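You operate a simulated robot arm through the tools that you are given. There is no shell and no other tool. Be economical: measure what you need, move in short steps, check, and stop when the job is done.

Carry out the task below with a simulated robot arm. There is one attempt and no reset: what you move stays moved.

JOB
Tape the adapter of the size on the job card.
Fine: set the turns by the winder's table, run it once, put the adapter in the green tray, switch off last.

Only the result counts: the job must be done as asked and must still hold three seconds after the hand-in. Knocking over, shifting, dropping, spilling or breaking anything else fails it.

ROBOT AND FRAMES
A 6-joint arm with a two-finger parallel gripper, fixed in place. Base frame: the origin is at the foot of the arm, x ahead of it, y to its left, z up; the work surface is at about z = 0.85. Lengths are in m, angles in rad, forces in N, time in s.
With the tool pointing down near the work surface it reaches from about 0.26 to 0.68 m from the base axis. Its first joint turns from -1.152 to 1.152 rad. Payload 2.9 kg.
The tool frame sits at the grasp point between the pads (the TCP): z along the fingers, y along the line on which they close. The tips reach 0.03 m beyond it. Largest opening 0.11 m; finger width 0.02, thickness 0.01; the body of the gripper, 0.048 by 0.112 m, starts 0.055 m behind the TCP.
Orientation is that of the tool frame in the base frame, as a unit quaternion [w, x, y, z]. With the fingers straight down and closing along the base's y, the tool's x points along the base's -x, its y along +y and its z along -z.

CONTROLS
- The arm moves only by the tool nudge_tool. Its argument "commands" is a list of rows, each a list of 7 numbers: the gripper command, from -1 (fully open) to 1 (shut), values between in proportion, then the shift along the base's x, y, z in units of 50 mm (1.0 is 50 mm), then the turn, a rotation vector about the base's x, y, z in units of 5 degrees (1.0 is 5 degrees). In form: [[hand, tx, ty, tz, wx, wy, wz], ...]. A call has 1 to 10 rows; each row shifts and turns the commanded pose from where the row before left it. A call with a number of a shift or a turn outside -1 to 1 is refused whole. Each row takes 0.2 s and may step no farther than 0.05 m and 0.15 rad from the row before; otherwise, or with a gripper value out of range, the whole call is refused. A pose out of reach is approached as far as the arm can. The call stops where the force on the tool passes 40 N (or 10 N more than at its start, if that is more) or the arm is blocked; 0.2 s more then pass. The fingers move at their own pace (about 0.108 m/s each) and stop on an object; they squeeze with about 21 N. The grip force told is the motor's: it shows also when the fingers shut on nothing. Time passes only in rows, and 0.2 s behind the last, so rows that do not move let the fingers close. The reply holds the time, the measured pose of the TCP, the force on the tool along the base axes, the opening and the grip force, in the units named above and with some noise.
- Cameras (640 x 400 px; columns grow to the right, rows downward): "scene" is fixed at [0.0736, 0.4258, 1.3936]; the picture's right is [-0.80, -0.60, 0.00], its down [-0.29, 0.39, -0.87] and it looks along [0.52, -0.70, -0.49] (base axes); focal length 357 px, centre (320, 200). "wrist" rides on the gripper at [-0.036, 0, -0.057] in the tool frame; the picture's right is [0.00, -1.00, 0.00], its down [0.97, 0.00, -0.24] and it looks along [0.24, 0.00, 0.97] (tool axes); focal length 218 px, centre (320, 200).
- snapshot(camera): a new picture of that camera. No time passes.
- locate(camera, pixels): for up to 12 pixels [column, row] of the newest picture of that camera ("zoom" is the newest enlarged one), the place [x, y, z] in the base frame of the surface seen there, good to about 0.002 m. No time passes.
- inspect(camera, box): a new picture of the part [left, top, right, bottom] of that camera's present view, enlarged. No time passes.
- close_job(): hands the job in; it is judged then, once.

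Keep the steps short. Do not move on a guess: measure, check each grasp and each placing, and mend mistakes. In all there are 80 turns and 54 pictures (those below and enlarged ones count). Leave the gripper open and the arm clear of the work at the hand-in unless told otherwise, and finish with a single line.

The tools are called after "Call:" by a JSON object that holds its "name" and its "arguments". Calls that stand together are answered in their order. nudge_tool: Moves the arm, as the interface text tells. Its arguments: {"type":"object","properties":{"commands":{"type":"array","items":{"type":"array","items":{"type":"number"}}}},"required":["commands"]} The other tools are called the same way: snapshot (camera) takes a picture; locate (camera, pixels) gives the place of the surface under pixels of a picture; inspect (camera, box) takes an enlarged picture of a part of a camera's view; close_job () hands the job in.

At the start:

```text
t: 0.0
tcp_pos: [0.3655, -0.0148, 1.1662]
tool_rot: [-0.001, -0.001, 1.0, 0.001]
wrist_force: [-0.8, 0.1, 1.3]
opening: 0.1102
grasp_force: 0.0
```

scene: 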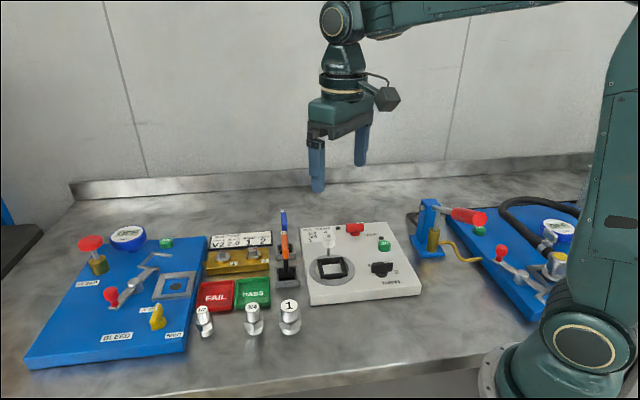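
wrist: 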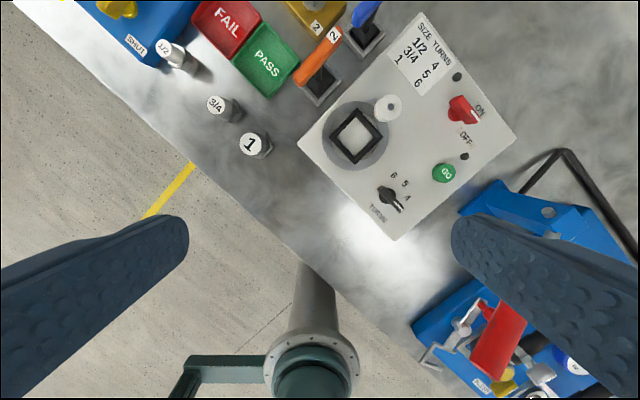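

I see three adapters (1/2, 3/4, 1), the winder with its table, knob, switch and GO button. I'll enlarge the card area around (240,245) and the winder around (355,260).

Call:
{"name": "inspect", "arguments": {"camera": "scene", "box": [180, 200, 320, 288]}}

Call:
{"name": "inspect", "arguments": {"camera": "scene", "box": [290, 215, 430, 303]}}

Call:
{"name": "inspect", "arguments": {"camera": "wrist", "box": [300, 0, 540, 240]}}

```text
4.55 times, centred on (250, 244) of scene
```

zoom: 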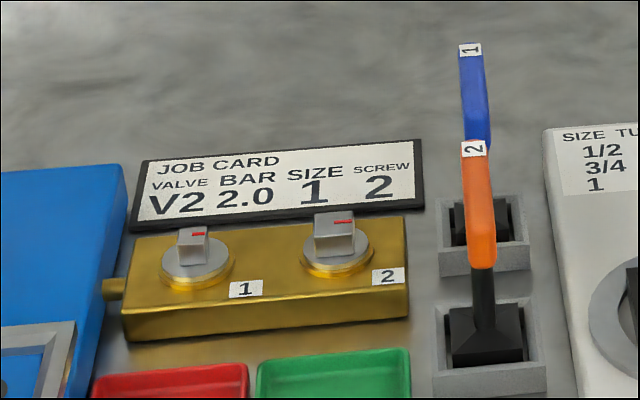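

```text
4.55 times, centred on (360, 259) of scene
```

zoom: 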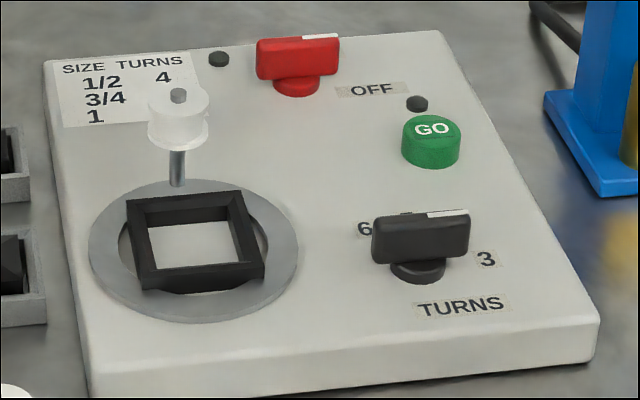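

```text
1.67 times, centred on (420, 120) of wrist
```

zoom: 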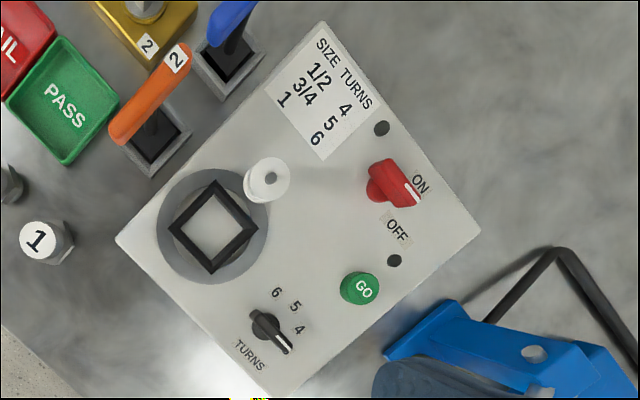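

Card: SIZE 1; table: 1 → 6 turns. The knob seems to be on 3. Now measuring places on the wrist enlargement: nest, knob, switch, GO, roller, adapter 1, tray.

Call:
{"name": "locate", "arguments": {"camera": "zoom", "pixels": [[213, 225], [180, 224], [255, 236], [262, 325], [285, 345], [385, 185], [413, 197], [360, 286], [268, 178], [40, 238], [420, 183], [397, 231]]}}

Call:
{"name": "locate", "arguments": {"camera": "scene", "pixels": [[289, 304], [291, 325], [253, 306], [254, 294], [238, 307], [270, 307], [240, 281], [269, 278], [285, 215], [331, 268], [215, 295], [330, 236]]}}

Call:
{"name": "locate", "arguments": {"camera": "wrist", "pixels": [[268, 65], [249, 145], [258, 156], [397, 155], [298, 142], [267, 97], [235, 60], [263, 22], [299, 55], [322, 97], [330, 60], [382, 200]]}}

```text
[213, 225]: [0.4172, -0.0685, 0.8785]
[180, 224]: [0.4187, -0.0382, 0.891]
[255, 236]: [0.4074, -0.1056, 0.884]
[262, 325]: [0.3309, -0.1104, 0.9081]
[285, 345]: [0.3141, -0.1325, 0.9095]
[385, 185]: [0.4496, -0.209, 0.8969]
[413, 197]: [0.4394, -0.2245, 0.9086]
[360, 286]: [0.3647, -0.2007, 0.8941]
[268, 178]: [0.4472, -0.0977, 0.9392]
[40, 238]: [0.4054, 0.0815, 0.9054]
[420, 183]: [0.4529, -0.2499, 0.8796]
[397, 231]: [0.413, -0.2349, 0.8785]
```

```text
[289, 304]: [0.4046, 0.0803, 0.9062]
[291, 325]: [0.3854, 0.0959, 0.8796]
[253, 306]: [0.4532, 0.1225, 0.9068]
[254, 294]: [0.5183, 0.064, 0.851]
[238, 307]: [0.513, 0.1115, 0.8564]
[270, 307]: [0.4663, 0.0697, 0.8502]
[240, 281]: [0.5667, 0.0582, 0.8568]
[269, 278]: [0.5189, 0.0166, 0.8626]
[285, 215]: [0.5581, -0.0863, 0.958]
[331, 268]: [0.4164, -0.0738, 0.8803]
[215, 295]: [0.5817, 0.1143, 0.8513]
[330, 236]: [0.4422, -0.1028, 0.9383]
```

```text
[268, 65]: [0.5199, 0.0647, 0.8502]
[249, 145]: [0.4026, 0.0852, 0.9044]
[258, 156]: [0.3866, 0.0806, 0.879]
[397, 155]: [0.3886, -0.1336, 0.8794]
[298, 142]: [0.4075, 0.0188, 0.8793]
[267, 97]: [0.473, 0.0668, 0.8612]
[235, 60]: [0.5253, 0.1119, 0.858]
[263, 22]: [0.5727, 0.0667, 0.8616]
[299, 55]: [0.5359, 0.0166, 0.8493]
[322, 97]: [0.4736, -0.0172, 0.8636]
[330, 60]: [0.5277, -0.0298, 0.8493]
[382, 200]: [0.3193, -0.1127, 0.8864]
```

Deck z≈0.8785, nest centre ≈(0.417,-0.07), knob ≈(0.325,-0.12), switch ≈(0.45,-0.21), GO (0.365,-0.20). I'll move over the winder's control side for a close look.

Call:
{"name": "nudge_tool", "arguments": {"commands": [[-1, 0.2, -0.8, -0.3, 0, 0, 0], [-1, 0.2, -0.8, -0.3, 0, 0, 0], [-1, 0.2, -0.8, -0.3, 0, 0, 0], [-1, 0.2, -0.8, -0.3, 0, 0, 0], [-1, 0, 0, 0, 0, 0, 0]]}}

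Call:
{"name": "snapshot", "arguments": {"camera": "wrist"}}

Call:
{"name": "inspect", "arguments": {"camera": "wrist", "box": [200, 40, 440, 240]}}

```text
t: 1.2
tcp_pos: [0.4058, -0.1755, 1.1057]
tool_rot: [0.0, 0.001, 1.0, 0.0]
wrist_force: [0.5, 0.6, 0.5]
opening: 0.1101
grasp_force: 0.0
```

```text
48 pictures are left
```

wrist: 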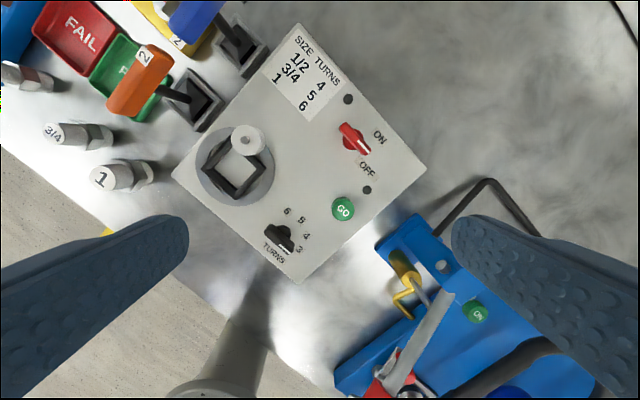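

```text
2.00 times, centred on (320, 140) of wrist
```

zoom: 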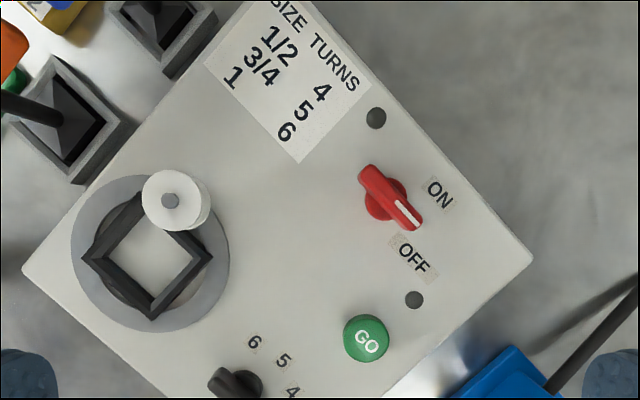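

Table confirms 1 → 6. The switch pointer looks like it's on OFF. I'll go closer over the knob and GO to get exact axes and angles.

Call:
{"name": "nudge_tool", "arguments": {"commands": [[-1, -0.57, 0.17, -0.7, 0, 0, 0], [-1, -0.57, 0.17, -0.7, 0, 0, 0], [-1, -0.57, 0.17, -0.7, 0, 0, 0], [-1, 0, 0, 0, 0, 0, 0]]}}

Call:
{"name": "snapshot", "arguments": {"camera": "wrist"}}

```text
t: 2.2
tcp_pos: [0.3198, -0.1478, 1.0001]
tool_rot: [0.0, -0.001, 1.0, 0.0]
wrist_force: [0.8, 0.5, 0.0]
opening: 0.1102
grasp_force: 0.0
```

```text
46 pictures are left
```

wrist: 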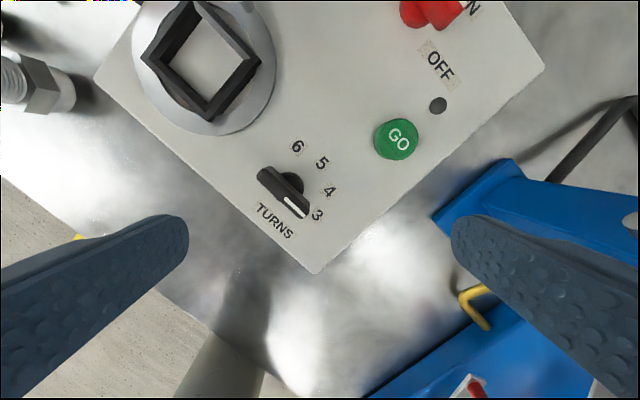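

The knob is at (285,190) with labels 6,5,4,3 around it. Enlarging and locating bar ends, base and labels.

Call:
{"name": "inspect", "arguments": {"camera": "wrist", "box": [230, 120, 350, 250]}}

Call:
{"name": "locate", "arguments": {"camera": "wrist", "pixels": [[262, 171], [305, 213], [283, 193], [297, 146], [322, 163], [330, 191], [318, 215], [294, 180], [397, 137], [437, 64], [94, 80], [315, 273]]}}

```text
3.08 times, centred on (290, 185) of wrist
```

zoom: 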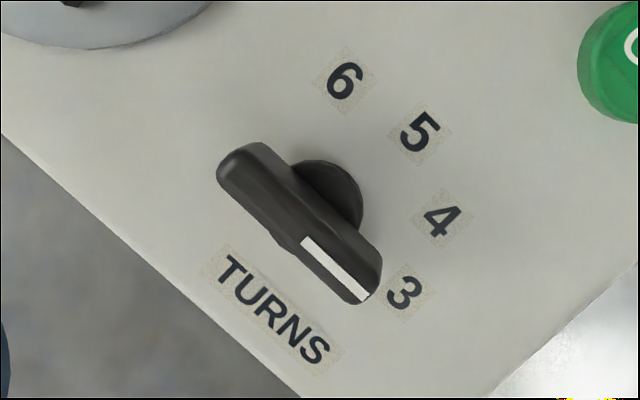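

```text
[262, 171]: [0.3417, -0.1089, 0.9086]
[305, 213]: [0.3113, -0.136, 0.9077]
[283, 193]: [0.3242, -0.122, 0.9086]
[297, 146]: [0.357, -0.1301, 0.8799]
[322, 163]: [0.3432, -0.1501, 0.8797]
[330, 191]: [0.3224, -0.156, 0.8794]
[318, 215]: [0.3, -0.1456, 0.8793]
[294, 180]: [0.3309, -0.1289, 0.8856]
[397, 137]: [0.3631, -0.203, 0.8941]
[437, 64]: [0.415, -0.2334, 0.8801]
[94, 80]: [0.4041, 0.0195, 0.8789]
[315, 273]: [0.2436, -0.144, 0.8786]
```

Bar top centre ≈(0.3265,-0.1225), z 0.909, pointer at -138° (on 3); label 6 lies at ≈ -14°. Turning the tool by -138° aligns the pads with the bar and leaves +124° of comfortable turning. I'll turn above the knob first, narrowing the opening to ~0.04.

Call:
{"name": "nudge_tool", "arguments": {"commands": [[0.2, 0.13, 0.5, 0, 0, 0, -0.986], [0.2, 0, 0, 0, 0, 0, -0.986], [0.2, 0, 0, 0, 0, 0, -0.986], [0.2, 0, 0, 0, 0, 0, -0.986], [0.2, 0, 0, 0, 0, 0, -0.986], [0.2, 0, 0, 0, 0, 0, -0.986], [0.2, 0, 0, 0, 0, 0, -0.986], [0.2, 0, 0, 0, 0, 0, -0.986], [0.2, 0, 0, 0, 0, 0, -0.986], [0.2, 0, 0, 0, 0, 0, -0.986]]}}

Call:
{"name": "nudge_tool", "arguments": {"commands": [[0.2, 0, 0, 0, 0, 0, -0.986], [0.2, 0, 0, 0, 0, 0, -0.986], [0.2, 0, 0, 0, 0, 0, -0.986], [0.2, 0, 0, 0, 0, 0, -0.986], [0.2, 0, 0, 0, 0, 0, -0.986], [0.2, 0, 0, 0, 0, 0, -0.986], [0.2, 0, 0, 0, 0, 0, -0.986], [0.2, 0, 0, 0, 0, 0, -0.986], [0.2, 0, 0, 0, 0, 0, -0.986], [0.2, 0, 0, 0, 0, 0, -0.986]]}}

Call:
{"name": "nudge_tool", "arguments": {"commands": [[0.2, 0, 0, 0, 0, 0, -0.986], [0.2, 0, 0, 0, 0, 0, -0.986], [0.2, 0, 0, 0, 0, 0, -0.986], [0.2, 0, 0, 0, 0, 0, -0.986], [0.2, 0, 0, 0, 0, 0, -0.986], [0.2, 0, 0, 0, 0, 0, -0.986], [0.2, 0, 0, 0, 0, 0, -0.986], [0.2, 0, 0, 0, 0, 0, -0.986], [0.2, 0, 0, 0, 0, 0, 0]]}}

Call:
{"name": "snapshot", "arguments": {"camera": "wrist"}}

```text
t: 4.4
tcp_pos: [0.3259, -0.1239, 1.0018]
tool_rot: [0.0, 0.418, 0.909, 0.0]
wrist_force: [0.3, 0.1, 0.4]
opening: 0.0441
grasp_force: 0.1
```

```text
t: 6.6
tcp_pos: [0.3258, -0.1239, 1.0019]
tool_rot: [0.0, 0.759, 0.651, 0.0]
wrist_force: [-0.5, -0.4, -1.1]
opening: 0.0439
grasp_force: 0.1
```

```text
t: 8.6
tcp_pos: [0.3256, -0.1245, 1.0013]
tool_rot: [0.0, 0.934, 0.358, 0.0]
wrist_force: [-0.7, 0.5, -0.6]
opening: 0.0441
grasp_force: 0.2
```

```text
44 pictures are left
```

wrist: 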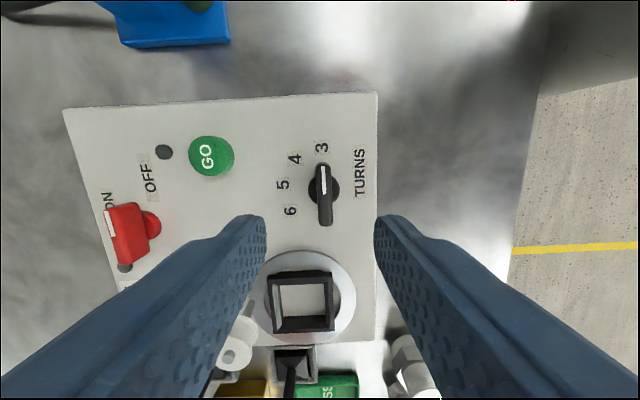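

Bar is now vertical in the picture, aligned with the pads. Re-measure its ends before descending.

Call:
{"name": "locate", "arguments": {"camera": "wrist", "pixels": [[322, 170], [325, 220], [324, 195], [317, 195], [331, 200], [322, 148], [295, 160], [283, 185], [291, 211], [334, 185]]}}

Call:
{"name": "nudge_tool", "arguments": {"commands": [[0.2, 0, 0, -0.7, 0, 0, 0], [0.2, 0, 0, -0.3, 0, 0, 0], [0.2, 0, 0, 0, 0, 0, 0]]}}

Call:
{"name": "snapshot", "arguments": {"camera": "wrist"}}

```text
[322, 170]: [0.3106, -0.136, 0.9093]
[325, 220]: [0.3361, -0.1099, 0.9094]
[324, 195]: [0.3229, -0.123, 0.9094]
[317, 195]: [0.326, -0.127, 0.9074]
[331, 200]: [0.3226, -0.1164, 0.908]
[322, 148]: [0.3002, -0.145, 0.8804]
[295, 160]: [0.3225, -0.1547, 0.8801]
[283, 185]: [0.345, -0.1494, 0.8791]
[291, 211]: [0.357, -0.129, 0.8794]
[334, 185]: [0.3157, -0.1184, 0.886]
```

```text
t: 9.4
tcp_pos: [0.3262, -0.1249, 0.951]
tool_rot: [0.0, 0.934, 0.358, 0.0]
wrist_force: [0.2, -0.6, 0.6]
opening: 0.0441
grasp_force: 0.0
```

```text
43 pictures are left
```

wrist: 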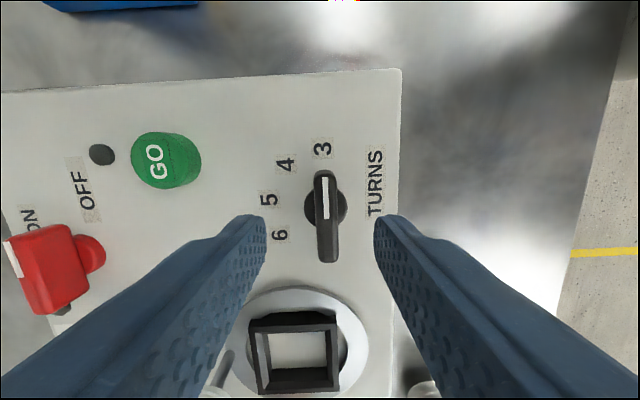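

Bar direction refined to ≈ -134.5° and centre (0.325,-0.1225); correct by +3.5° and (-1,+2) mm, then descend to z≈0.917 and close.

Call:
{"name": "nudge_tool", "arguments": {"commands": [[0.2, -0.02, 0.04, 0, 0, 0, 0.7], [0.2, 0, 0, -0.4, 0, 0, 0], [0.2, 0, 0, -0.28, 0, 0, 0], [0.2, 0, 0, 0, 0, 0, 0]]}}

Call:
{"name": "inspect", "arguments": {"camera": "wrist", "box": [200, 120, 440, 320]}}

```text
t: 10.4
tcp_pos: [0.3259, -0.1225, 0.9163]
tool_rot: [0.0, 0.922, 0.387, 0.0]
wrist_force: [0.0, 0.2, 0.0]
opening: 0.0442
grasp_force: 0.0
```

```text
2.00 times, centred on (320, 220) of wrist
```

zoom: 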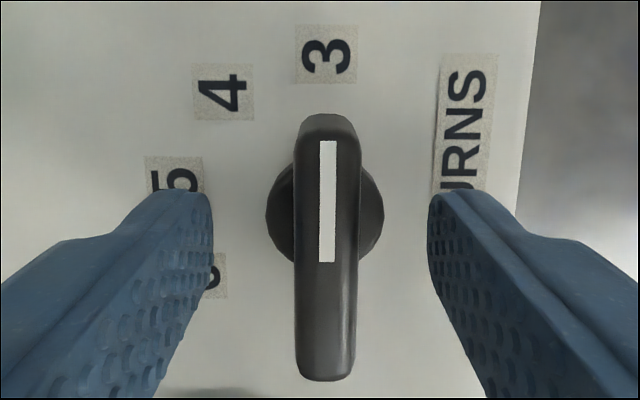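

The bar is centred between the pads and aligned. Closing on it and letting the grip settle.

Call:
{"name": "nudge_tool", "arguments": {"commands": [[0.8, 0, 0, 0, 0, 0, 0], [1, 0, 0, 0, 0, 0, 0], [1, 0, 0, 0, 0, 0, 0]]}}

```text
t: 11.2
tcp_pos: [0.324, -0.1214, 0.9162]
tool_rot: [0.0, 0.922, 0.387, 0.001]
wrist_force: [-6.1, 7.2, 0.7]
opening: 0.0106
grasp_force: 45.2
```

Grip holds at 10.6 mm with a small side force; I'll relax it by 1.5 mm and begin turning toward 6 (counter-clockwise from above).

Call:
{"name": "nudge_tool", "arguments": {"commands": [[1, -0.03, 0.03, 0, 0, 0, 0], [1, 0, 0, 0, 0, 0, 1], [1, 0, 0, 0, 0, 0, 1], [1, 0, 0, 0, 0, 0, 1], [1, 0, 0, 0, 0, 0, 1], [1, 0, 0, 0, 0, 0, 1], [1, 0, 0, 0, 0, 0, 1], [1, 0, 0, 0, 0, 0, 1], [1, 0, 0, 0, 0, 0, 1]]}}

Call:
{"name": "inspect", "arguments": {"camera": "wrist", "box": [200, 80, 440, 280]}}

```text
t: 13.2
tcp_pos: [0.3231, -0.1206, 0.9167]
tool_rot: [-0.001, 0.735, 0.678, -0.001]
wrist_force: [0.0, -8.1, -15.7]
opening: 0.0108
grasp_force: 45.1
```

```text
2.00 times, centred on (320, 180) of wrist
```

zoom: 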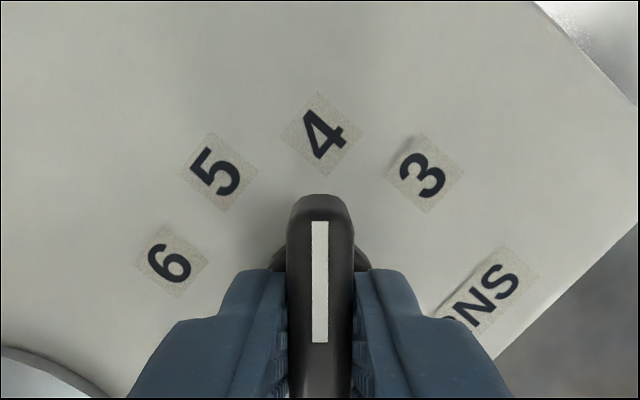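

It turned cleanly to 4 after 40°. Another 80° for 6, in two calls.

Call:
{"name": "nudge_tool", "arguments": {"commands": [[1, 0, -0.02, 0, 0, 0, 1], [1, 0, 0, 0, 0, 0, 1], [1, 0, 0, 0, 0, 0, 1], [1, 0, 0, 0, 0, 0, 1], [1, 0, 0, 0, 0, 0, 1], [1, 0, 0, 0, 0, 0, 1], [1, 0, 0, 0, 0, 0, 1], [1, 0, 0, 0, 0, 0, 1], [1, 0, 0, 0, 0, 0, 0]]}}

Call:
{"name": "nudge_tool", "arguments": {"commands": [[1, 0, 0, 0, 0, 0, 1], [1, 0, 0, 0, 0, 0, 1], [1, 0, 0, 0, 0, 0, 1], [1, 0, 0, 0, 0, 0, 1], [1, 0, 0, 0, 0, 0, 1], [1, 0, 0, 0, 0, 0, 1], [1, 0, 0, 0, 0, 0, 1], [1, 0, 0, 0, 0, 0, 1], [1, 0, 0, 0, 0, 0, 0]]}}

Call:
{"name": "inspect", "arguments": {"camera": "wrist", "box": [200, 80, 440, 280]}}

```text
t: 15.2
tcp_pos: [0.3227, -0.1216, 0.9174]
tool_rot: [-0.001, 0.458, 0.889, -0.001]
wrist_force: [-14.7, 3.5, -6.4]
opening: 0.0111
grasp_force: 44.6
```

```text
t: 17.2
tcp_pos: [0.3213, -0.1217, 0.9164]
tool_rot: [-0.001, 0.127, 0.992, 0.0]
wrist_force: [-22.5, -7.9, -4.2]
opening: 0.0108
grasp_force: 44.9
```

```text
2.00 times, centred on (320, 180) of wrist
```

zoom: 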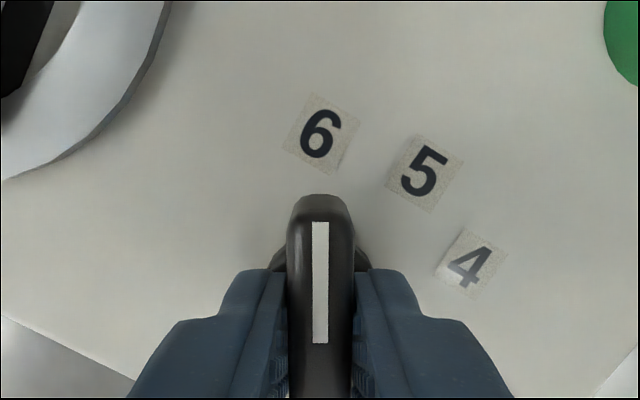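

Pointer is at 6. Relieve the x force, open and lift, then check.

Call:
{"name": "nudge_tool", "arguments": {"commands": [[1, -0.04, 0, 0, 0, 0, 0], [0.2, 0, 0, 0, 0, 0, 0], [0.2, 0, 0, 0, 0, 0, 0], [0.2, 0, 0, 0.5, 0, 0, 0], [0.2, 0, 0, 1, 0, 0, 0], [0.2, 0, 0, 0.7, 0, 0, 0], [0.2, 0, 0, 0, 0, 0, 0]]}}

Call:
{"name": "snapshot", "arguments": {"camera": "wrist"}}

```text
t: 18.8
tcp_pos: [0.3219, -0.1219, 1.0285]
tool_rot: [-0.001, 0.127, 0.992, 0.0]
wrist_force: [0.0, 0.4, -0.7]
opening: 0.0438
grasp_force: 0.1
```

```text
39 pictures are left
```

wrist: 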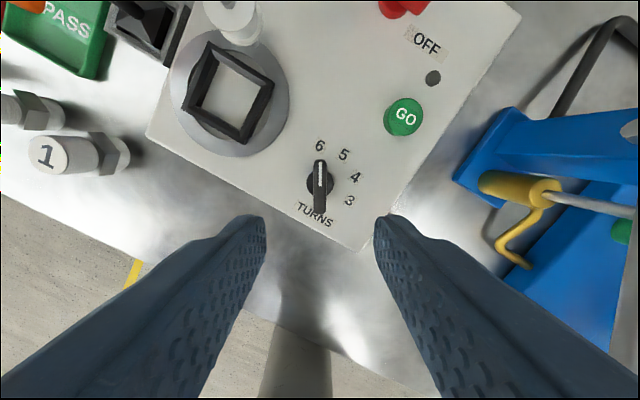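

Knob on 6. Now to look at adapter 1 and the nest from above between them.

Call:
{"name": "nudge_tool", "arguments": {"commands": [[-1, 0.35, 0.87, 0.2, 0, 0, 1], [-1, 0.35, 0.87, 0.2, 0, 0, 1], [-1, 0.35, 0.87, 0.2, 0, 0, 0.92], [-1, 0, 0, 0, 0, 0, 0]]}}

Call:
{"name": "inspect", "arguments": {"camera": "wrist", "box": [160, 60, 480, 260]}}

Call:
{"name": "snapshot", "arguments": {"camera": "wrist"}}

```text
t: 19.8
tcp_pos: [0.375, 0.0105, 1.0572]
tool_rot: [0.0, -0.002, 1.0, 0.0]
wrist_force: [-0.7, 0.1, -0.5]
opening: 0.1099
grasp_force: 0.0
```

```text
2.00 times, centred on (320, 160) of wrist
```

zoom: 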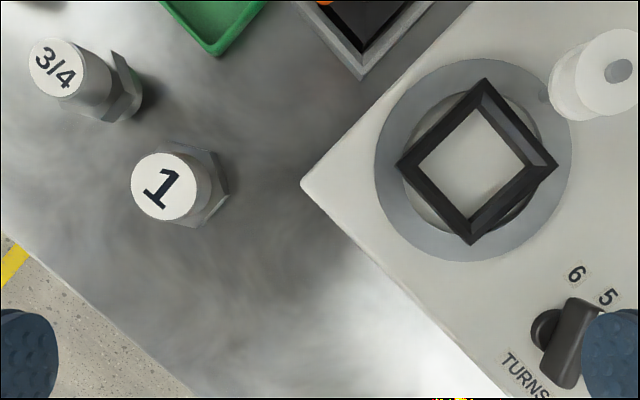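

```text
37 pictures are left
```

wrist: 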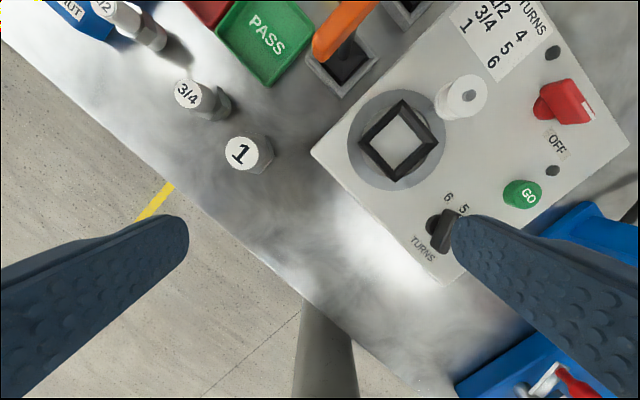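

Measuring the nest's rim and floor, and the adapter's top and hex.

Call:
{"name": "locate", "arguments": {"camera": "zoom", "pixels": [[485, 82], [400, 163], [470, 241], [553, 166], [476, 155], [439, 124], [512, 205], [434, 205], [515, 120], [422, 159], [478, 112], [534, 166]]}}

Call:
{"name": "locate", "arguments": {"camera": "zoom", "pixels": [[166, 187], [135, 187], [197, 187], [166, 155], [166, 217], [222, 152], [227, 208], [195, 222], [208, 190], [545, 210], [180, 225], [220, 180]]}}

Call:
{"name": "inspect", "arguments": {"camera": "scene", "box": [230, 240, 370, 345]}}

```text
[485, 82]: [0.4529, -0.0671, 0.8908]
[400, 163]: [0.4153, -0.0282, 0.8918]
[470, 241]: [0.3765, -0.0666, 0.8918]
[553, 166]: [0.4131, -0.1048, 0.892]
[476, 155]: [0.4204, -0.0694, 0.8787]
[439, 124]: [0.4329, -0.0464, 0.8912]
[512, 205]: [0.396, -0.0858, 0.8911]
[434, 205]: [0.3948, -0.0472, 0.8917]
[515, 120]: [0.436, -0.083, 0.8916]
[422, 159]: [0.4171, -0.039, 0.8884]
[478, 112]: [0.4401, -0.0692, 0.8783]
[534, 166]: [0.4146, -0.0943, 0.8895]
```

```text
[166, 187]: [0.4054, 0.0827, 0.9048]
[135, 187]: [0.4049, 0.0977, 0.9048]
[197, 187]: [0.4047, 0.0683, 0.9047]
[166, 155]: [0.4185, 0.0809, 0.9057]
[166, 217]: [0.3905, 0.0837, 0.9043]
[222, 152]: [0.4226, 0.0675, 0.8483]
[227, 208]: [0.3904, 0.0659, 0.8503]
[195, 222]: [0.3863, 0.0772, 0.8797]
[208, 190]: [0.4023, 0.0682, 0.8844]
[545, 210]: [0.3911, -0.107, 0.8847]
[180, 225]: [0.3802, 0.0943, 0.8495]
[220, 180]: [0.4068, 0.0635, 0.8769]
```

```text
3.81 times, centred on (300, 292) of scene
```

zoom: 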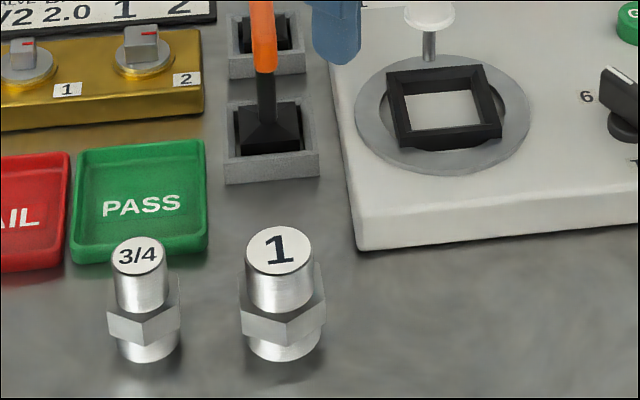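

Adapter 1: top centre (0.405,0.083,0.905), hex top 0.880; nest centre (0.415,-0.067), rim 0.8915, floor 0.8785. I'll check the orange handle and roller positions for clearance, and move above the adapter turning -25°, opening ~0.055.

Call:
{"name": "locate", "arguments": {"camera": "wrist", "pixels": [[325, 50], [318, 58], [345, 25], [466, 95], [440, 110], [486, 92], [462, 77], [188, 94], [345, 65], [313, 62], [330, 95], [268, 50]]}}

Call:
{"name": "nudge_tool", "arguments": {"commands": [[0.0, 0.15, 0.36, -0.2, 0, 0, -1], [0.0, 0.15, 0.36, -0.2, 0, 0, -1], [0.0, 0.15, 0.36, -0.2, 0, 0, -1], [0.0, 0.15, 0.36, -0.2, 0, 0, -1], [0.0, 0, 0, -0.2, 0, 0, -1], [0, 0, 0, 0, 0, 0, 0]]}}

Call:
{"name": "snapshot", "arguments": {"camera": "wrist"}}

```text
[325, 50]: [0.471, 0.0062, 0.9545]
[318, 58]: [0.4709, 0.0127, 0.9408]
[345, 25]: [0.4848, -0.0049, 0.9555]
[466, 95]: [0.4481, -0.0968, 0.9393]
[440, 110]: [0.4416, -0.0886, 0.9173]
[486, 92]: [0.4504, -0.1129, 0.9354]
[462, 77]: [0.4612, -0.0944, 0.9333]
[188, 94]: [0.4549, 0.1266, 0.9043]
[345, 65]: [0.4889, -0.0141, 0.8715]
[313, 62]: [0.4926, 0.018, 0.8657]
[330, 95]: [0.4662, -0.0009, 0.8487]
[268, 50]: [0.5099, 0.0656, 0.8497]
```

```text
t: 21.2
tcp_pos: [0.404, 0.0809, 1.0072]
tool_rot: [0.0, 0.217, 0.976, 0.0]
wrist_force: [0.0, 0.1, 0.0]
opening: 0.055
grasp_force: 0.1
```

```text
35 pictures are left
```

wrist: 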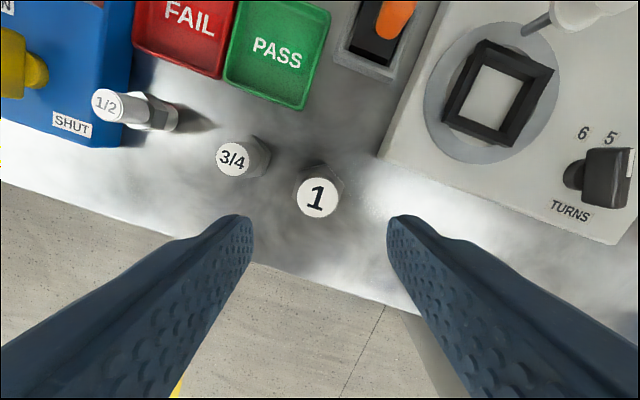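

Adapter top at (317,197). Re-measure its rim, then descend.

Call:
{"name": "locate", "arguments": {"camera": "wrist", "pixels": [[299, 197], [336, 197], [317, 179], [317, 215], [317, 197], [310, 172], [342, 187]]}}

Call:
{"name": "nudge_tool", "arguments": {"commands": [[0, 0.02, 0.03, -0.6, 0, 0, 0], [0, 0, 0, -0.6, 0, 0, 0], [0, 0, 0, 0, 0, 0, 0]]}}

Call:
{"name": "snapshot", "arguments": {"camera": "wrist"}}

```text
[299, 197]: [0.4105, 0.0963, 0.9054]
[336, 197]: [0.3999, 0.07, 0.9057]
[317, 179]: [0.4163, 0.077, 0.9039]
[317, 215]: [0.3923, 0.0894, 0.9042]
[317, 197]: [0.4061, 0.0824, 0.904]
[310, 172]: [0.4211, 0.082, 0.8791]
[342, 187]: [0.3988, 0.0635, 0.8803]
```

```text
t: 22.0
tcp_pos: [0.4056, 0.0821, 0.9472]
tool_rot: [0.0, 0.216, 0.976, 0.001]
wrist_force: [-0.1, 1.0, 0.1]
opening: 0.055
grasp_force: 0.0
```

```text
34 pictures are left
```

wrist: 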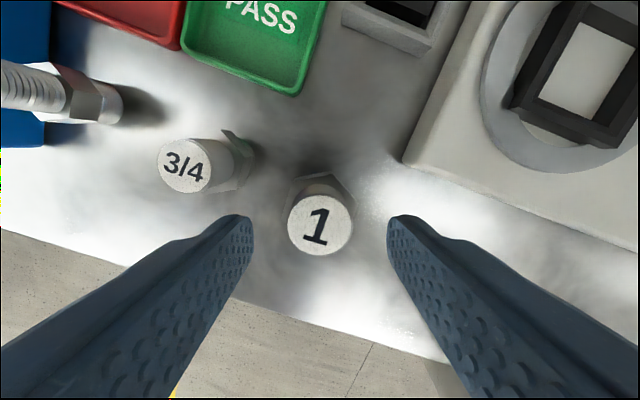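

Centred. Descend to z≈0.914 (tips just above the hex) and close.

Call:
{"name": "nudge_tool", "arguments": {"commands": [[0, 0, 0.01, -0.4, 0, 0, 0], [0, 0, 0, -0.26, 0, 0, 0], [0, 0, 0, 0, 0, 0, 0], [0.6, 0, 0, 0, 0, 0, 0], [0.6, 0, 0, 0, 0, 0, 0], [1, 0, 0, 0, 0, 0, 0], [1, 0, 0, 0, 0, 0, 0]]}}

Call:
{"name": "snapshot", "arguments": {"camera": "wrist"}}

```text
t: 23.6
tcp_pos: [0.4045, 0.0831, 0.9152]
tool_rot: [0.0, 0.216, 0.976, 0.0]
wrist_force: [-0.2, -0.3, -1.0]
opening: 0.0307
grasp_force: 21.1
```

```text
33 pictures are left
```

wrist: 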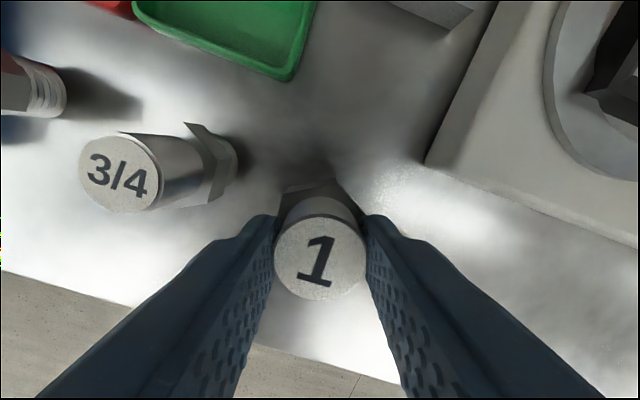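

Held at 30.7 mm. Lift 90 mm and carry above the nest.

Call:
{"name": "nudge_tool", "arguments": {"commands": [[1, 0, 0, 0.5, 0, 0, 0], [1, 0, 0, 0.7, 0, 0, 0], [1, 0, 0, 0.6, 0, 0, 0], [1, 0.05, -0.75, 0, 0, 0, 0], [1, 0.05, -0.75, 0, 0, 0, 0], [1, 0.05, -0.75, 0, 0, 0, 0], [1, 0.05, -0.74, 0, 0, 0, 0], [1, 0, 0, 0, 0, 0, 0], [1, 0, 0, 0, 0, 0, 0]]}}

Call:
{"name": "snapshot", "arguments": {"camera": "wrist"}}

Call:
{"name": "inspect", "arguments": {"camera": "scene", "box": [250, 170, 420, 290]}}

```text
t: 25.6
tcp_pos: [0.4152, -0.0677, 1.0041]
tool_rot: [0.0, 0.216, 0.976, 0.0]
wrist_force: [0.5, 0.3, -1.2]
opening: 0.0309
grasp_force: 20.9
```

```text
32 pictures are left
```

wrist: 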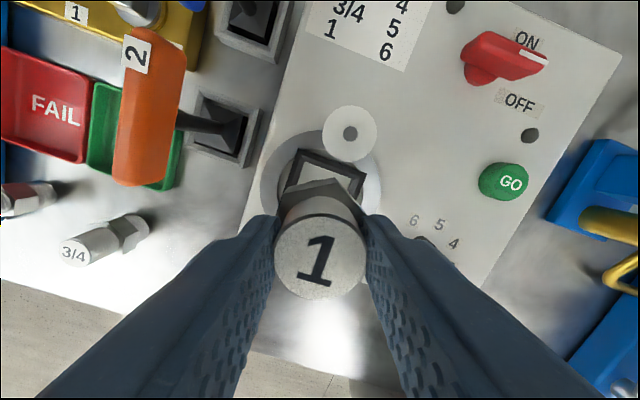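

```text
3.33 times, centred on (335, 230) of scene
```

zoom: 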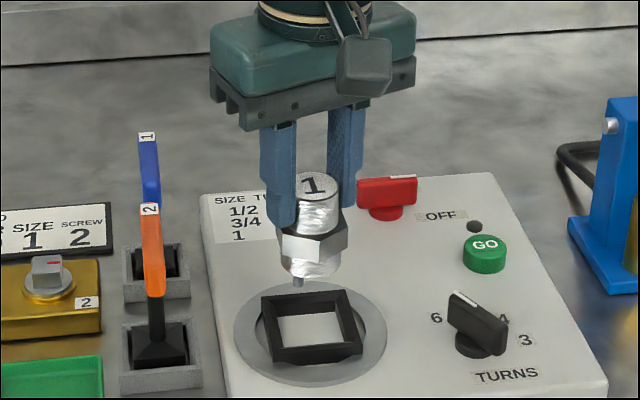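

Descending toward the nest centre (0.4147,-0.0666); expected seat at TCP z≈0.9437. First to ~0.952.

Call:
{"name": "nudge_tool", "arguments": {"commands": [[1, -0.01, 0.02, -0.4, 0, 0, 0], [1, 0, 0, -0.4, 0, 0, 0], [1, 0, 0, -0.24, 0, 0, 0], [1, 0, 0, 0, 0, 0, 0]]}}

Call:
{"name": "inspect", "arguments": {"camera": "scene", "box": [280, 200, 400, 290]}}

Call:
{"name": "inspect", "arguments": {"camera": "wrist", "box": [220, 80, 440, 300]}}

```text
t: 26.6
tcp_pos: [0.4147, -0.0669, 0.9523]
tool_rot: [0.0, 0.217, 0.976, -0.001]
wrist_force: [-1.3, -2.3, -0.8]
opening: 0.0308
grasp_force: 21.3
```

```text
4.44 times, centred on (340, 245) of scene
```

zoom: 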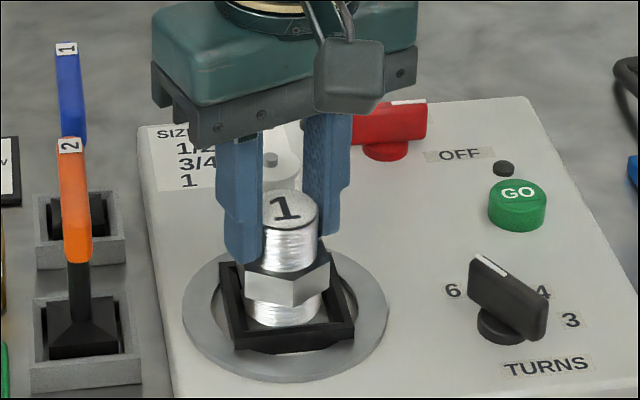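

```text
1.82 times, centred on (330, 190) of wrist
```

zoom: 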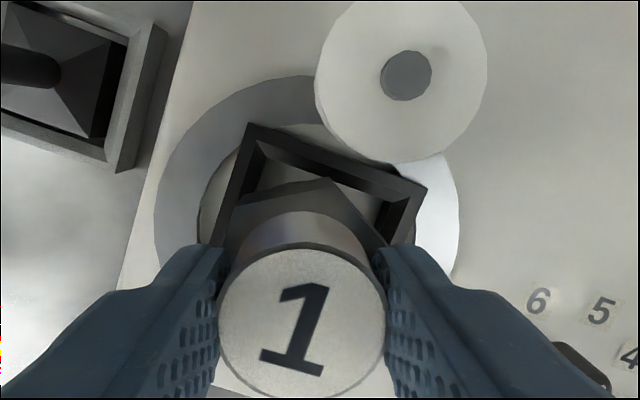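

The stub is entering the nest. Lower in small steps to contact.

Call:
{"name": "nudge_tool", "arguments": {"commands": [[1, 0, 0, -0.05, 0, 0, 0], [1, 0, 0, -0.05, 0, 0, 0], [1, 0, 0, -0.05, 0, 0, 0], [1, 0, 0, 0, 0, 0, 0]]}}

```text
t: 27.6
tcp_pos: [0.4155, -0.0648, 0.9438]
tool_rot: [0.0, 0.215, 0.977, 0.0]
wrist_force: [-2.5, -2.1, -2.3]
opening: 0.0313
grasp_force: 20.7
```

Call:
{"name": "nudge_tool", "arguments": {"commands": [[1, 0, 0, -0.03, 0, 0, 0], [1, 0, 0, 0, 0, 0, 0]]}}

Call:
{"name": "inspect", "arguments": {"camera": "scene", "box": [300, 220, 380, 280]}}

```text
t: 28.2
tcp_pos: [0.4151, -0.0653, 0.9437]
tool_rot: [0.001, 0.215, 0.977, 0.0]
wrist_force: [-5.3, -1.1, 15.2]
opening: 0.0309
grasp_force: 21.4
```

```text
6.67 times, centred on (340, 250) of scene
```

zoom: 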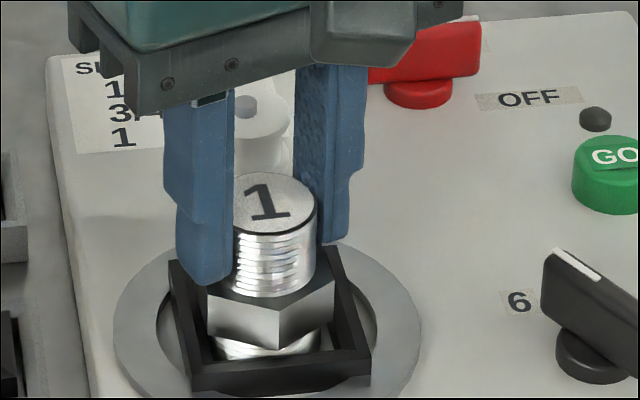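

Contact at the expected height — the adapter is seated. Open to ~0.055 and lift straight up.

Call:
{"name": "nudge_tool", "arguments": {"commands": [[1, 0, 0, 0.02, 0, 0, 0], [0.1, 0, 0, 0, 0, 0, 0], [0.1, 0, 0, 0, 0, 0, 0], [0.1, 0, 0, 0.4, 0, 0, 0], [0.1, 0, 0, 0.8, 0, 0, 0], [0.1, 0, 0, 0.8, 0, 0, 0], [0.1, -0.8, -0.5, 0, 0, 0, 0], [0.1, 0, 0, 0, 0, 0, 0]]}}

Call:
{"name": "snapshot", "arguments": {"camera": "wrist"}}

Call:
{"name": "inspect", "arguments": {"camera": "scene", "box": [290, 210, 410, 300]}}

```text
t: 30.0
tcp_pos: [0.3734, -0.0909, 1.0443]
tool_rot: [0.0, 0.216, 0.976, 0.0]
wrist_force: [-1.0, -0.6, 0.4]
opening: 0.0495
grasp_force: 0.1
```

```text
27 pictures are left
```

wrist: 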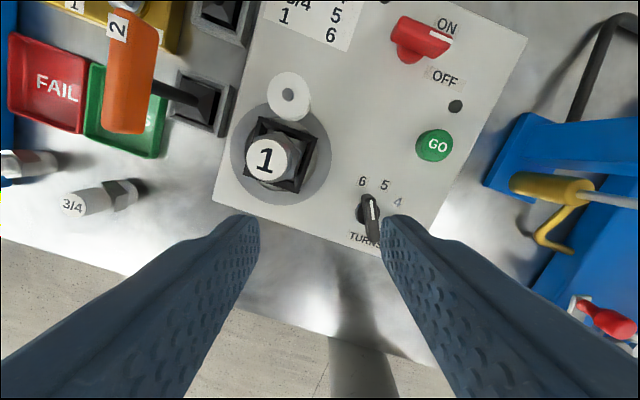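

```text
4.44 times, centred on (350, 255) of scene
```

zoom: 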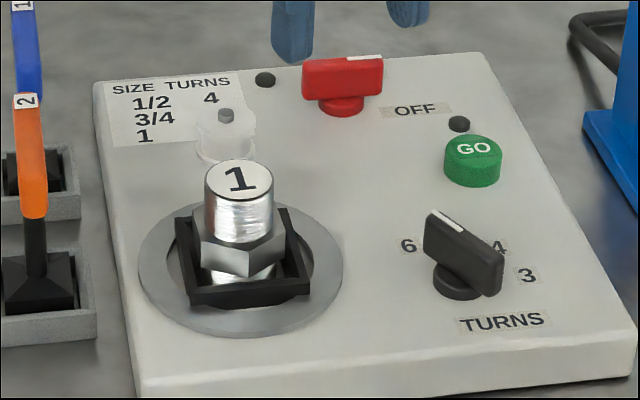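

Adapter stands in the nest. Now the switch: measure its bar and labels from this view, and move over it.

Call:
{"name": "locate", "arguments": {"camera": "wrist", "pixels": [[402, 22], [432, 33], [447, 38], [407, 56], [447, 25], [443, 76], [456, 106], [434, 145], [425, 45], [367, 200], [362, 181], [385, 185]]}}

Call:
{"name": "nudge_tool", "arguments": {"commands": [[0.2, 0.5, -0.75, 0, 0, 0, 1], [0.2, 0.5, -0.75, 0, 0, 0, 1], [0.2, 0, -0.75, 0, 0, 0, 1], [0.2, 0, 0, 0, 0, 0, 1], [0.2, 0, 0, 0, 0, 0, 1], [0.2, 0, 0, 0, 0, 0, 0]]}}

Call:
{"name": "snapshot", "arguments": {"camera": "wrist"}}

```text
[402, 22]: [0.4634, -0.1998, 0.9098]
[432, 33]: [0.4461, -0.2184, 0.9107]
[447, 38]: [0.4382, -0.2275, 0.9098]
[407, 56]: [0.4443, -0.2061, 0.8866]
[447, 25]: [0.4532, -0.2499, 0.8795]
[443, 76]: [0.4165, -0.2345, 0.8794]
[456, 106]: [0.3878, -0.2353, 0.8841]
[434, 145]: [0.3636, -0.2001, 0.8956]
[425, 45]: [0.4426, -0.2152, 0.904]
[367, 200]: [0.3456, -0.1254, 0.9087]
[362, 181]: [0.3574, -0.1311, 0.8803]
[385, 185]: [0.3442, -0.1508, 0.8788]
```

```text
t: 31.4
tcp_pos: [0.4257, -0.2031, 1.0449]
tool_rot: [0.001, -0.002, 1.0, -0.001]
wrist_force: [-0.1, 0.3, -0.1]
opening: 0.0439
grasp_force: 0.0
```

```text
25 pictures are left
```

wrist: 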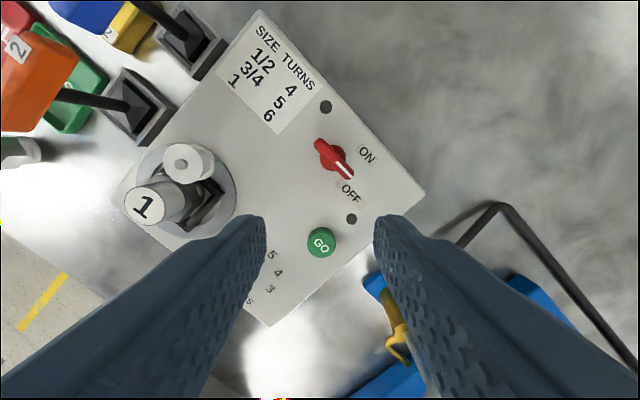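

Call:
{"name": "inspect", "arguments": {"camera": "wrist", "box": [280, 90, 400, 270]}}

Call:
{"name": "locate", "arguments": {"camera": "wrist", "pixels": [[320, 142], [348, 175], [334, 159], [343, 165], [367, 155], [350, 193], [325, 107], [351, 218], [318, 152], [348, 154], [322, 240]]}}

```text
2.22 times, centred on (340, 180) of wrist
```

zoom: 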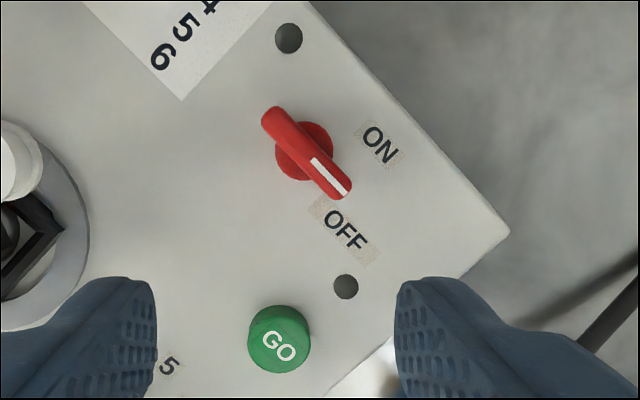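

```text
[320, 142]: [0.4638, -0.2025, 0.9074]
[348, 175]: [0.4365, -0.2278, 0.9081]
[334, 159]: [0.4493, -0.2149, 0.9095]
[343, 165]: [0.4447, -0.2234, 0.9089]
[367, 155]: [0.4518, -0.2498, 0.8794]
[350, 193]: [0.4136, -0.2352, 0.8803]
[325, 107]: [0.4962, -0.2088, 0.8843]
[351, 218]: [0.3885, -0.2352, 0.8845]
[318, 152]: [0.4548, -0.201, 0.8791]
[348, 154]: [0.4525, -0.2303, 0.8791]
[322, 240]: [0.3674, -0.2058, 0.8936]
```

Switch bar centre ≈(0.451,-0.214), z 0.909, pointer -134.5° (OFF). Turn tool +45°, centre over it and come down to 0.955.

Call:
{"name": "nudge_tool", "arguments": {"commands": [[0.2, 0.25, -0.11, 0, 0, 0, 1], [0.2, 0.25, -0.11, 0, 0, 0, 1], [0.2, 0, 0, 0, 0, 0, 1], [0.2, 0, 0, 0, 0, 0, 1], [0.2, 0, 0, 0, 0, 0, 1], [0.2, 0, 0, -0.3, 0, 0, 1], [0.2, 0, 0, -0.5, 0, 0, 1], [0.2, 0, 0, -0.5, 0, 0, 1], [0.2, 0, 0, -0.5, 0, 0, 1], [0.2, 0, 0, 0, 0, 0, 0]]}}

Call:
{"name": "snapshot", "arguments": {"camera": "wrist"}}

```text
t: 33.6
tcp_pos: [0.4489, -0.2144, 0.9539]
tool_rot: [0.0, -0.384, 0.923, -0.001]
wrist_force: [0.1, -0.2, -0.7]
opening: 0.0441
grasp_force: 0.0
```

```text
23 pictures are left
```

wrist: 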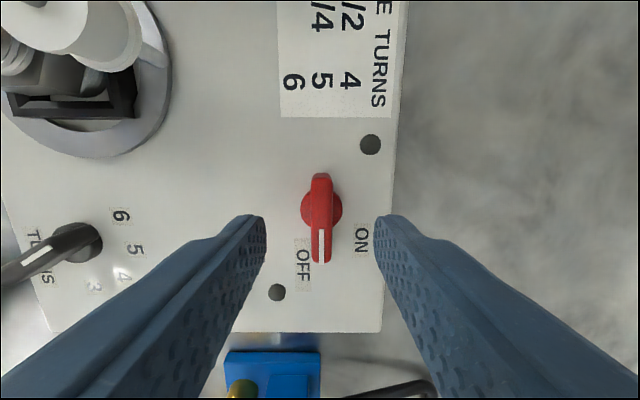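

Aligned and centred. Descend to z≈0.917 and close.

Call:
{"name": "nudge_tool", "arguments": {"commands": [[0.2, 0, 0, -0.4, 0, 0, 0], [0.2, 0, 0, -0.34, 0, 0, 0], [0.2, 0, 0, 0, 0, 0, 0], [0.8, 0, 0, 0, 0, 0, 0], [1, 0, 0, 0, 0, 0, 0], [1, 0, 0, 0, 0, 0, 0]]}}

```text
t: 35.0
tcp_pos: [0.4491, -0.2146, 0.9181]
tool_rot: [0.0, -0.382, 0.924, -0.001]
wrist_force: [5.2, -3.9, -4.3]
opening: 0.0109
grasp_force: 45.3
```

Gripped. Turn +45° toward ON.

Call:
{"name": "nudge_tool", "arguments": {"commands": [[1, 0, 0, 0, 0, 0, 1], [1, 0, 0, 0, 0, 0, 1], [1, 0, 0, 0, 0, 0, 1], [1, 0, 0, 0, 0, 0, 1], [1, 0, 0, 0, 0, 0, 1], [1, 0, 0, 0, 0, 0, 1], [1, 0, 0, 0, 0, 0, 1], [1, 0, 0, 0, 0, 0, 1], [1, 0, 0, 0, 0, 0, 1], [1, 0, 0, 0, 0, 0, 0]]}}

Call:
{"name": "snapshot", "arguments": {"camera": "wrist"}}

```text
t: 37.2
tcp_pos: [0.4494, -0.2136, 0.9185]
tool_rot: [0.0, 0.708, -0.706, 0.0]
wrist_force: [-6.4, -7.7, 4.0]
opening: 0.0106
grasp_force: 45.4
```

```text
22 pictures are left
```

wrist: 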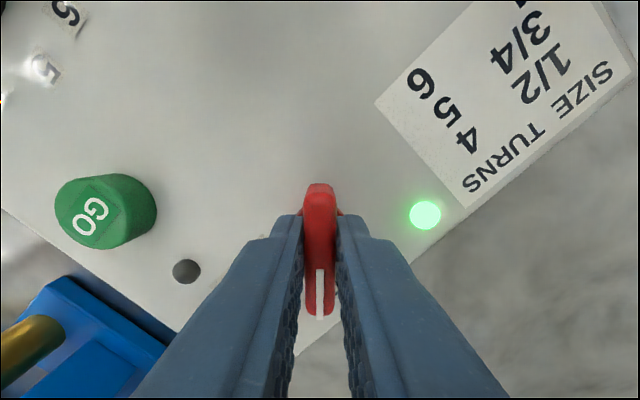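

The power lamp is lit green: ON. Release, lift, and check the tower by GO for clearance in the scene picture.

Call:
{"name": "nudge_tool", "arguments": {"commands": [[0.2, 0, 0, 0, 0, 0, 0], [0.2, 0, 0, 0, 0, 0, 0], [0.2, 0, 0, 0.6, 0, 0, 0], [0.2, 0, 0, 0.8, 0, 0, 0], [0.2, 0, 0, 0, 0, 0, 0]]}}

Call:
{"name": "snapshot", "arguments": {"camera": "scene"}}

Call:
{"name": "snapshot", "arguments": {"camera": "wrist"}}

Call:
{"name": "locate", "arguments": {"camera": "scene", "pixels": [[430, 202], [420, 215], [440, 210], [432, 232], [460, 214], [482, 222], [384, 244], [384, 240], [420, 255], [478, 260]]}}

```text
t: 38.4
tcp_pos: [0.4497, -0.2137, 0.9884]
tool_rot: [0.0, 0.707, -0.707, 0.0]
wrist_force: [0.3, 0.1, 0.0]
opening: 0.0442
grasp_force: 0.1
```

```text
21 pictures are left
```

scene: 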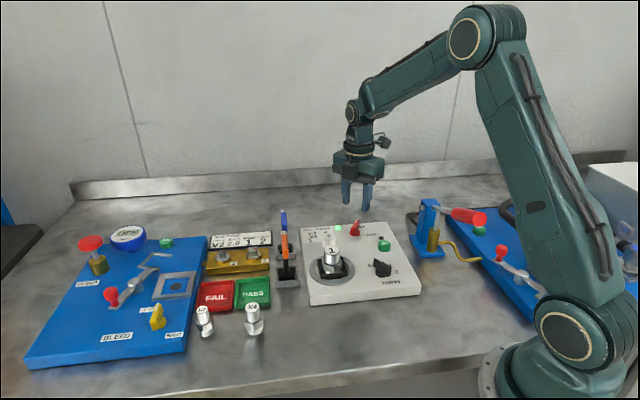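

```text
20 pictures are left
```

wrist: 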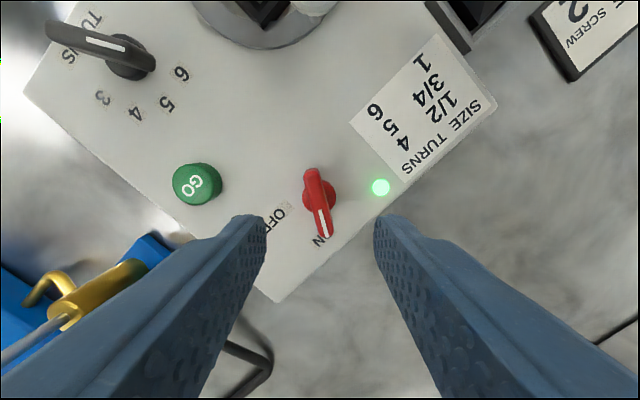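

```text
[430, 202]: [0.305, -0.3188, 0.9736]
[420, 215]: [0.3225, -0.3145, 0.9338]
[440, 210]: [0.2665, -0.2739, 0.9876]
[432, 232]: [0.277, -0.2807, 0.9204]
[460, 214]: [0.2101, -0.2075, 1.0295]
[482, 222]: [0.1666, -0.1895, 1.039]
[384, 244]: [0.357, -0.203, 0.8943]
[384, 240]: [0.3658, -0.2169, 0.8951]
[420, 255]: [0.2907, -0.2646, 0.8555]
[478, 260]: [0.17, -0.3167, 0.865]
```

Pointer is at ON and the tower (x≤0.32, y≤-0.27) is clear of GO. Locate GO's top again and move above it with fingers shut.

Call:
{"name": "locate", "arguments": {"camera": "wrist", "pixels": [[193, 184], [176, 186], [207, 184], [193, 170], [193, 199]]}}

Call:
{"name": "nudge_tool", "arguments": {"commands": [[1, -0.6, 0.08, 0, 0, 0, 0], [1, -0.6, 0.08, 0, 0, 0, 0], [1, -0.5, 0.06, 0, 0, 0, 0], [1, 0, 0, -0.6, 0, 0, 0], [1, 0, 0, 0, 0, 0, 0]]}}

Call:
{"name": "snapshot", "arguments": {"camera": "wrist"}}

```text
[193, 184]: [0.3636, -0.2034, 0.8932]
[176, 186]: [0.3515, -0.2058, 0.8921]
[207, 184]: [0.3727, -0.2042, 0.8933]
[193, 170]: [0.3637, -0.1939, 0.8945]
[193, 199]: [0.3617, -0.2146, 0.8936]
```

```text
t: 39.6
tcp_pos: [0.3655, -0.2029, 0.9561]
tool_rot: [0.0, 0.708, -0.707, 0.0]
wrist_force: [-0.3, 0.0, 0.3]
opening: 0.0
grasp_force: 21.1
```

```text
19 pictures are left
```

wrist: 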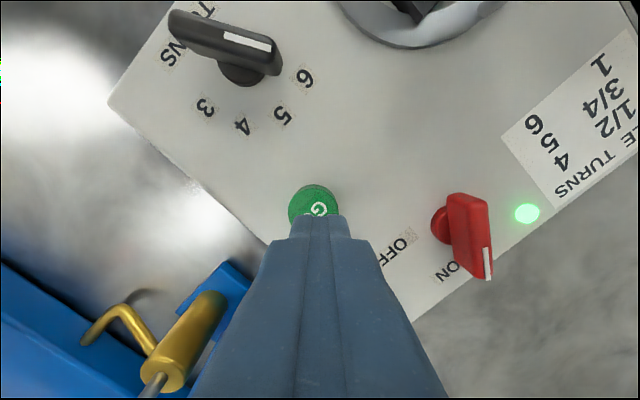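

Centred above GO. Press down gently once: contact expected at TCP ≈0.9235.

Call:
{"name": "nudge_tool", "arguments": {"commands": [[1, -0.04, -0.01, -0.3, 0, 0, 0], [1, 0, 0, -0.3, 0, 0, 0], [1, 0, 0, -0.06, 0, 0, 0], [1, 0, 0, -0.06, 0, 0, 0], [1, 0, 0, -0.06, 0, 0, 0], [1, 0, 0, -0.03, 0, 0, 0]]}}

Call:
{"name": "inspect", "arguments": {"camera": "scene", "box": [290, 210, 430, 300]}}

```text
t: 41.0
tcp_pos: [0.3629, -0.2035, 0.9172]
tool_rot: [0.0, 0.707, -0.707, 0.001]
wrist_force: [-2.1, 3.0, 9.0]
opening: 0.0
grasp_force: 20.8
```

```text
4.44 times, centred on (360, 255) of scene
```

zoom: 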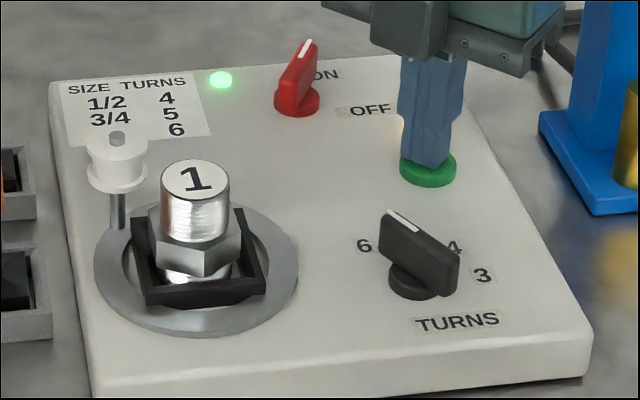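

The button is down with 9 N. Lift off and see whether the winder is running.

Call:
{"name": "nudge_tool", "arguments": {"commands": [[1, 0, 0, 0.6, 0, 0, 0], [1, 0, 0, 0.6, 0, 0, 0], [1, 0, 0, 0.6, 0, 0, 0]]}}

Call:
{"name": "inspect", "arguments": {"camera": "scene", "box": [290, 210, 430, 300]}}

```text
t: 41.8
tcp_pos: [0.3617, -0.2033, 1.0073]
tool_rot: [-0.001, 0.707, -0.707, 0.0]
wrist_force: [0.7, 0.3, -0.4]
opening: 0.0003
grasp_force: 20.9
```

```text
4.44 times, centred on (360, 255) of scene
```

zoom: 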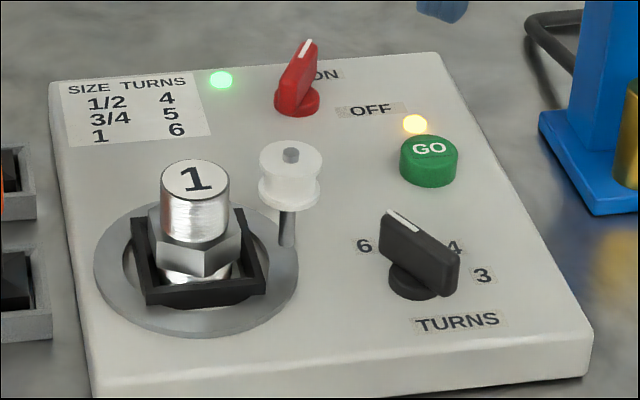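

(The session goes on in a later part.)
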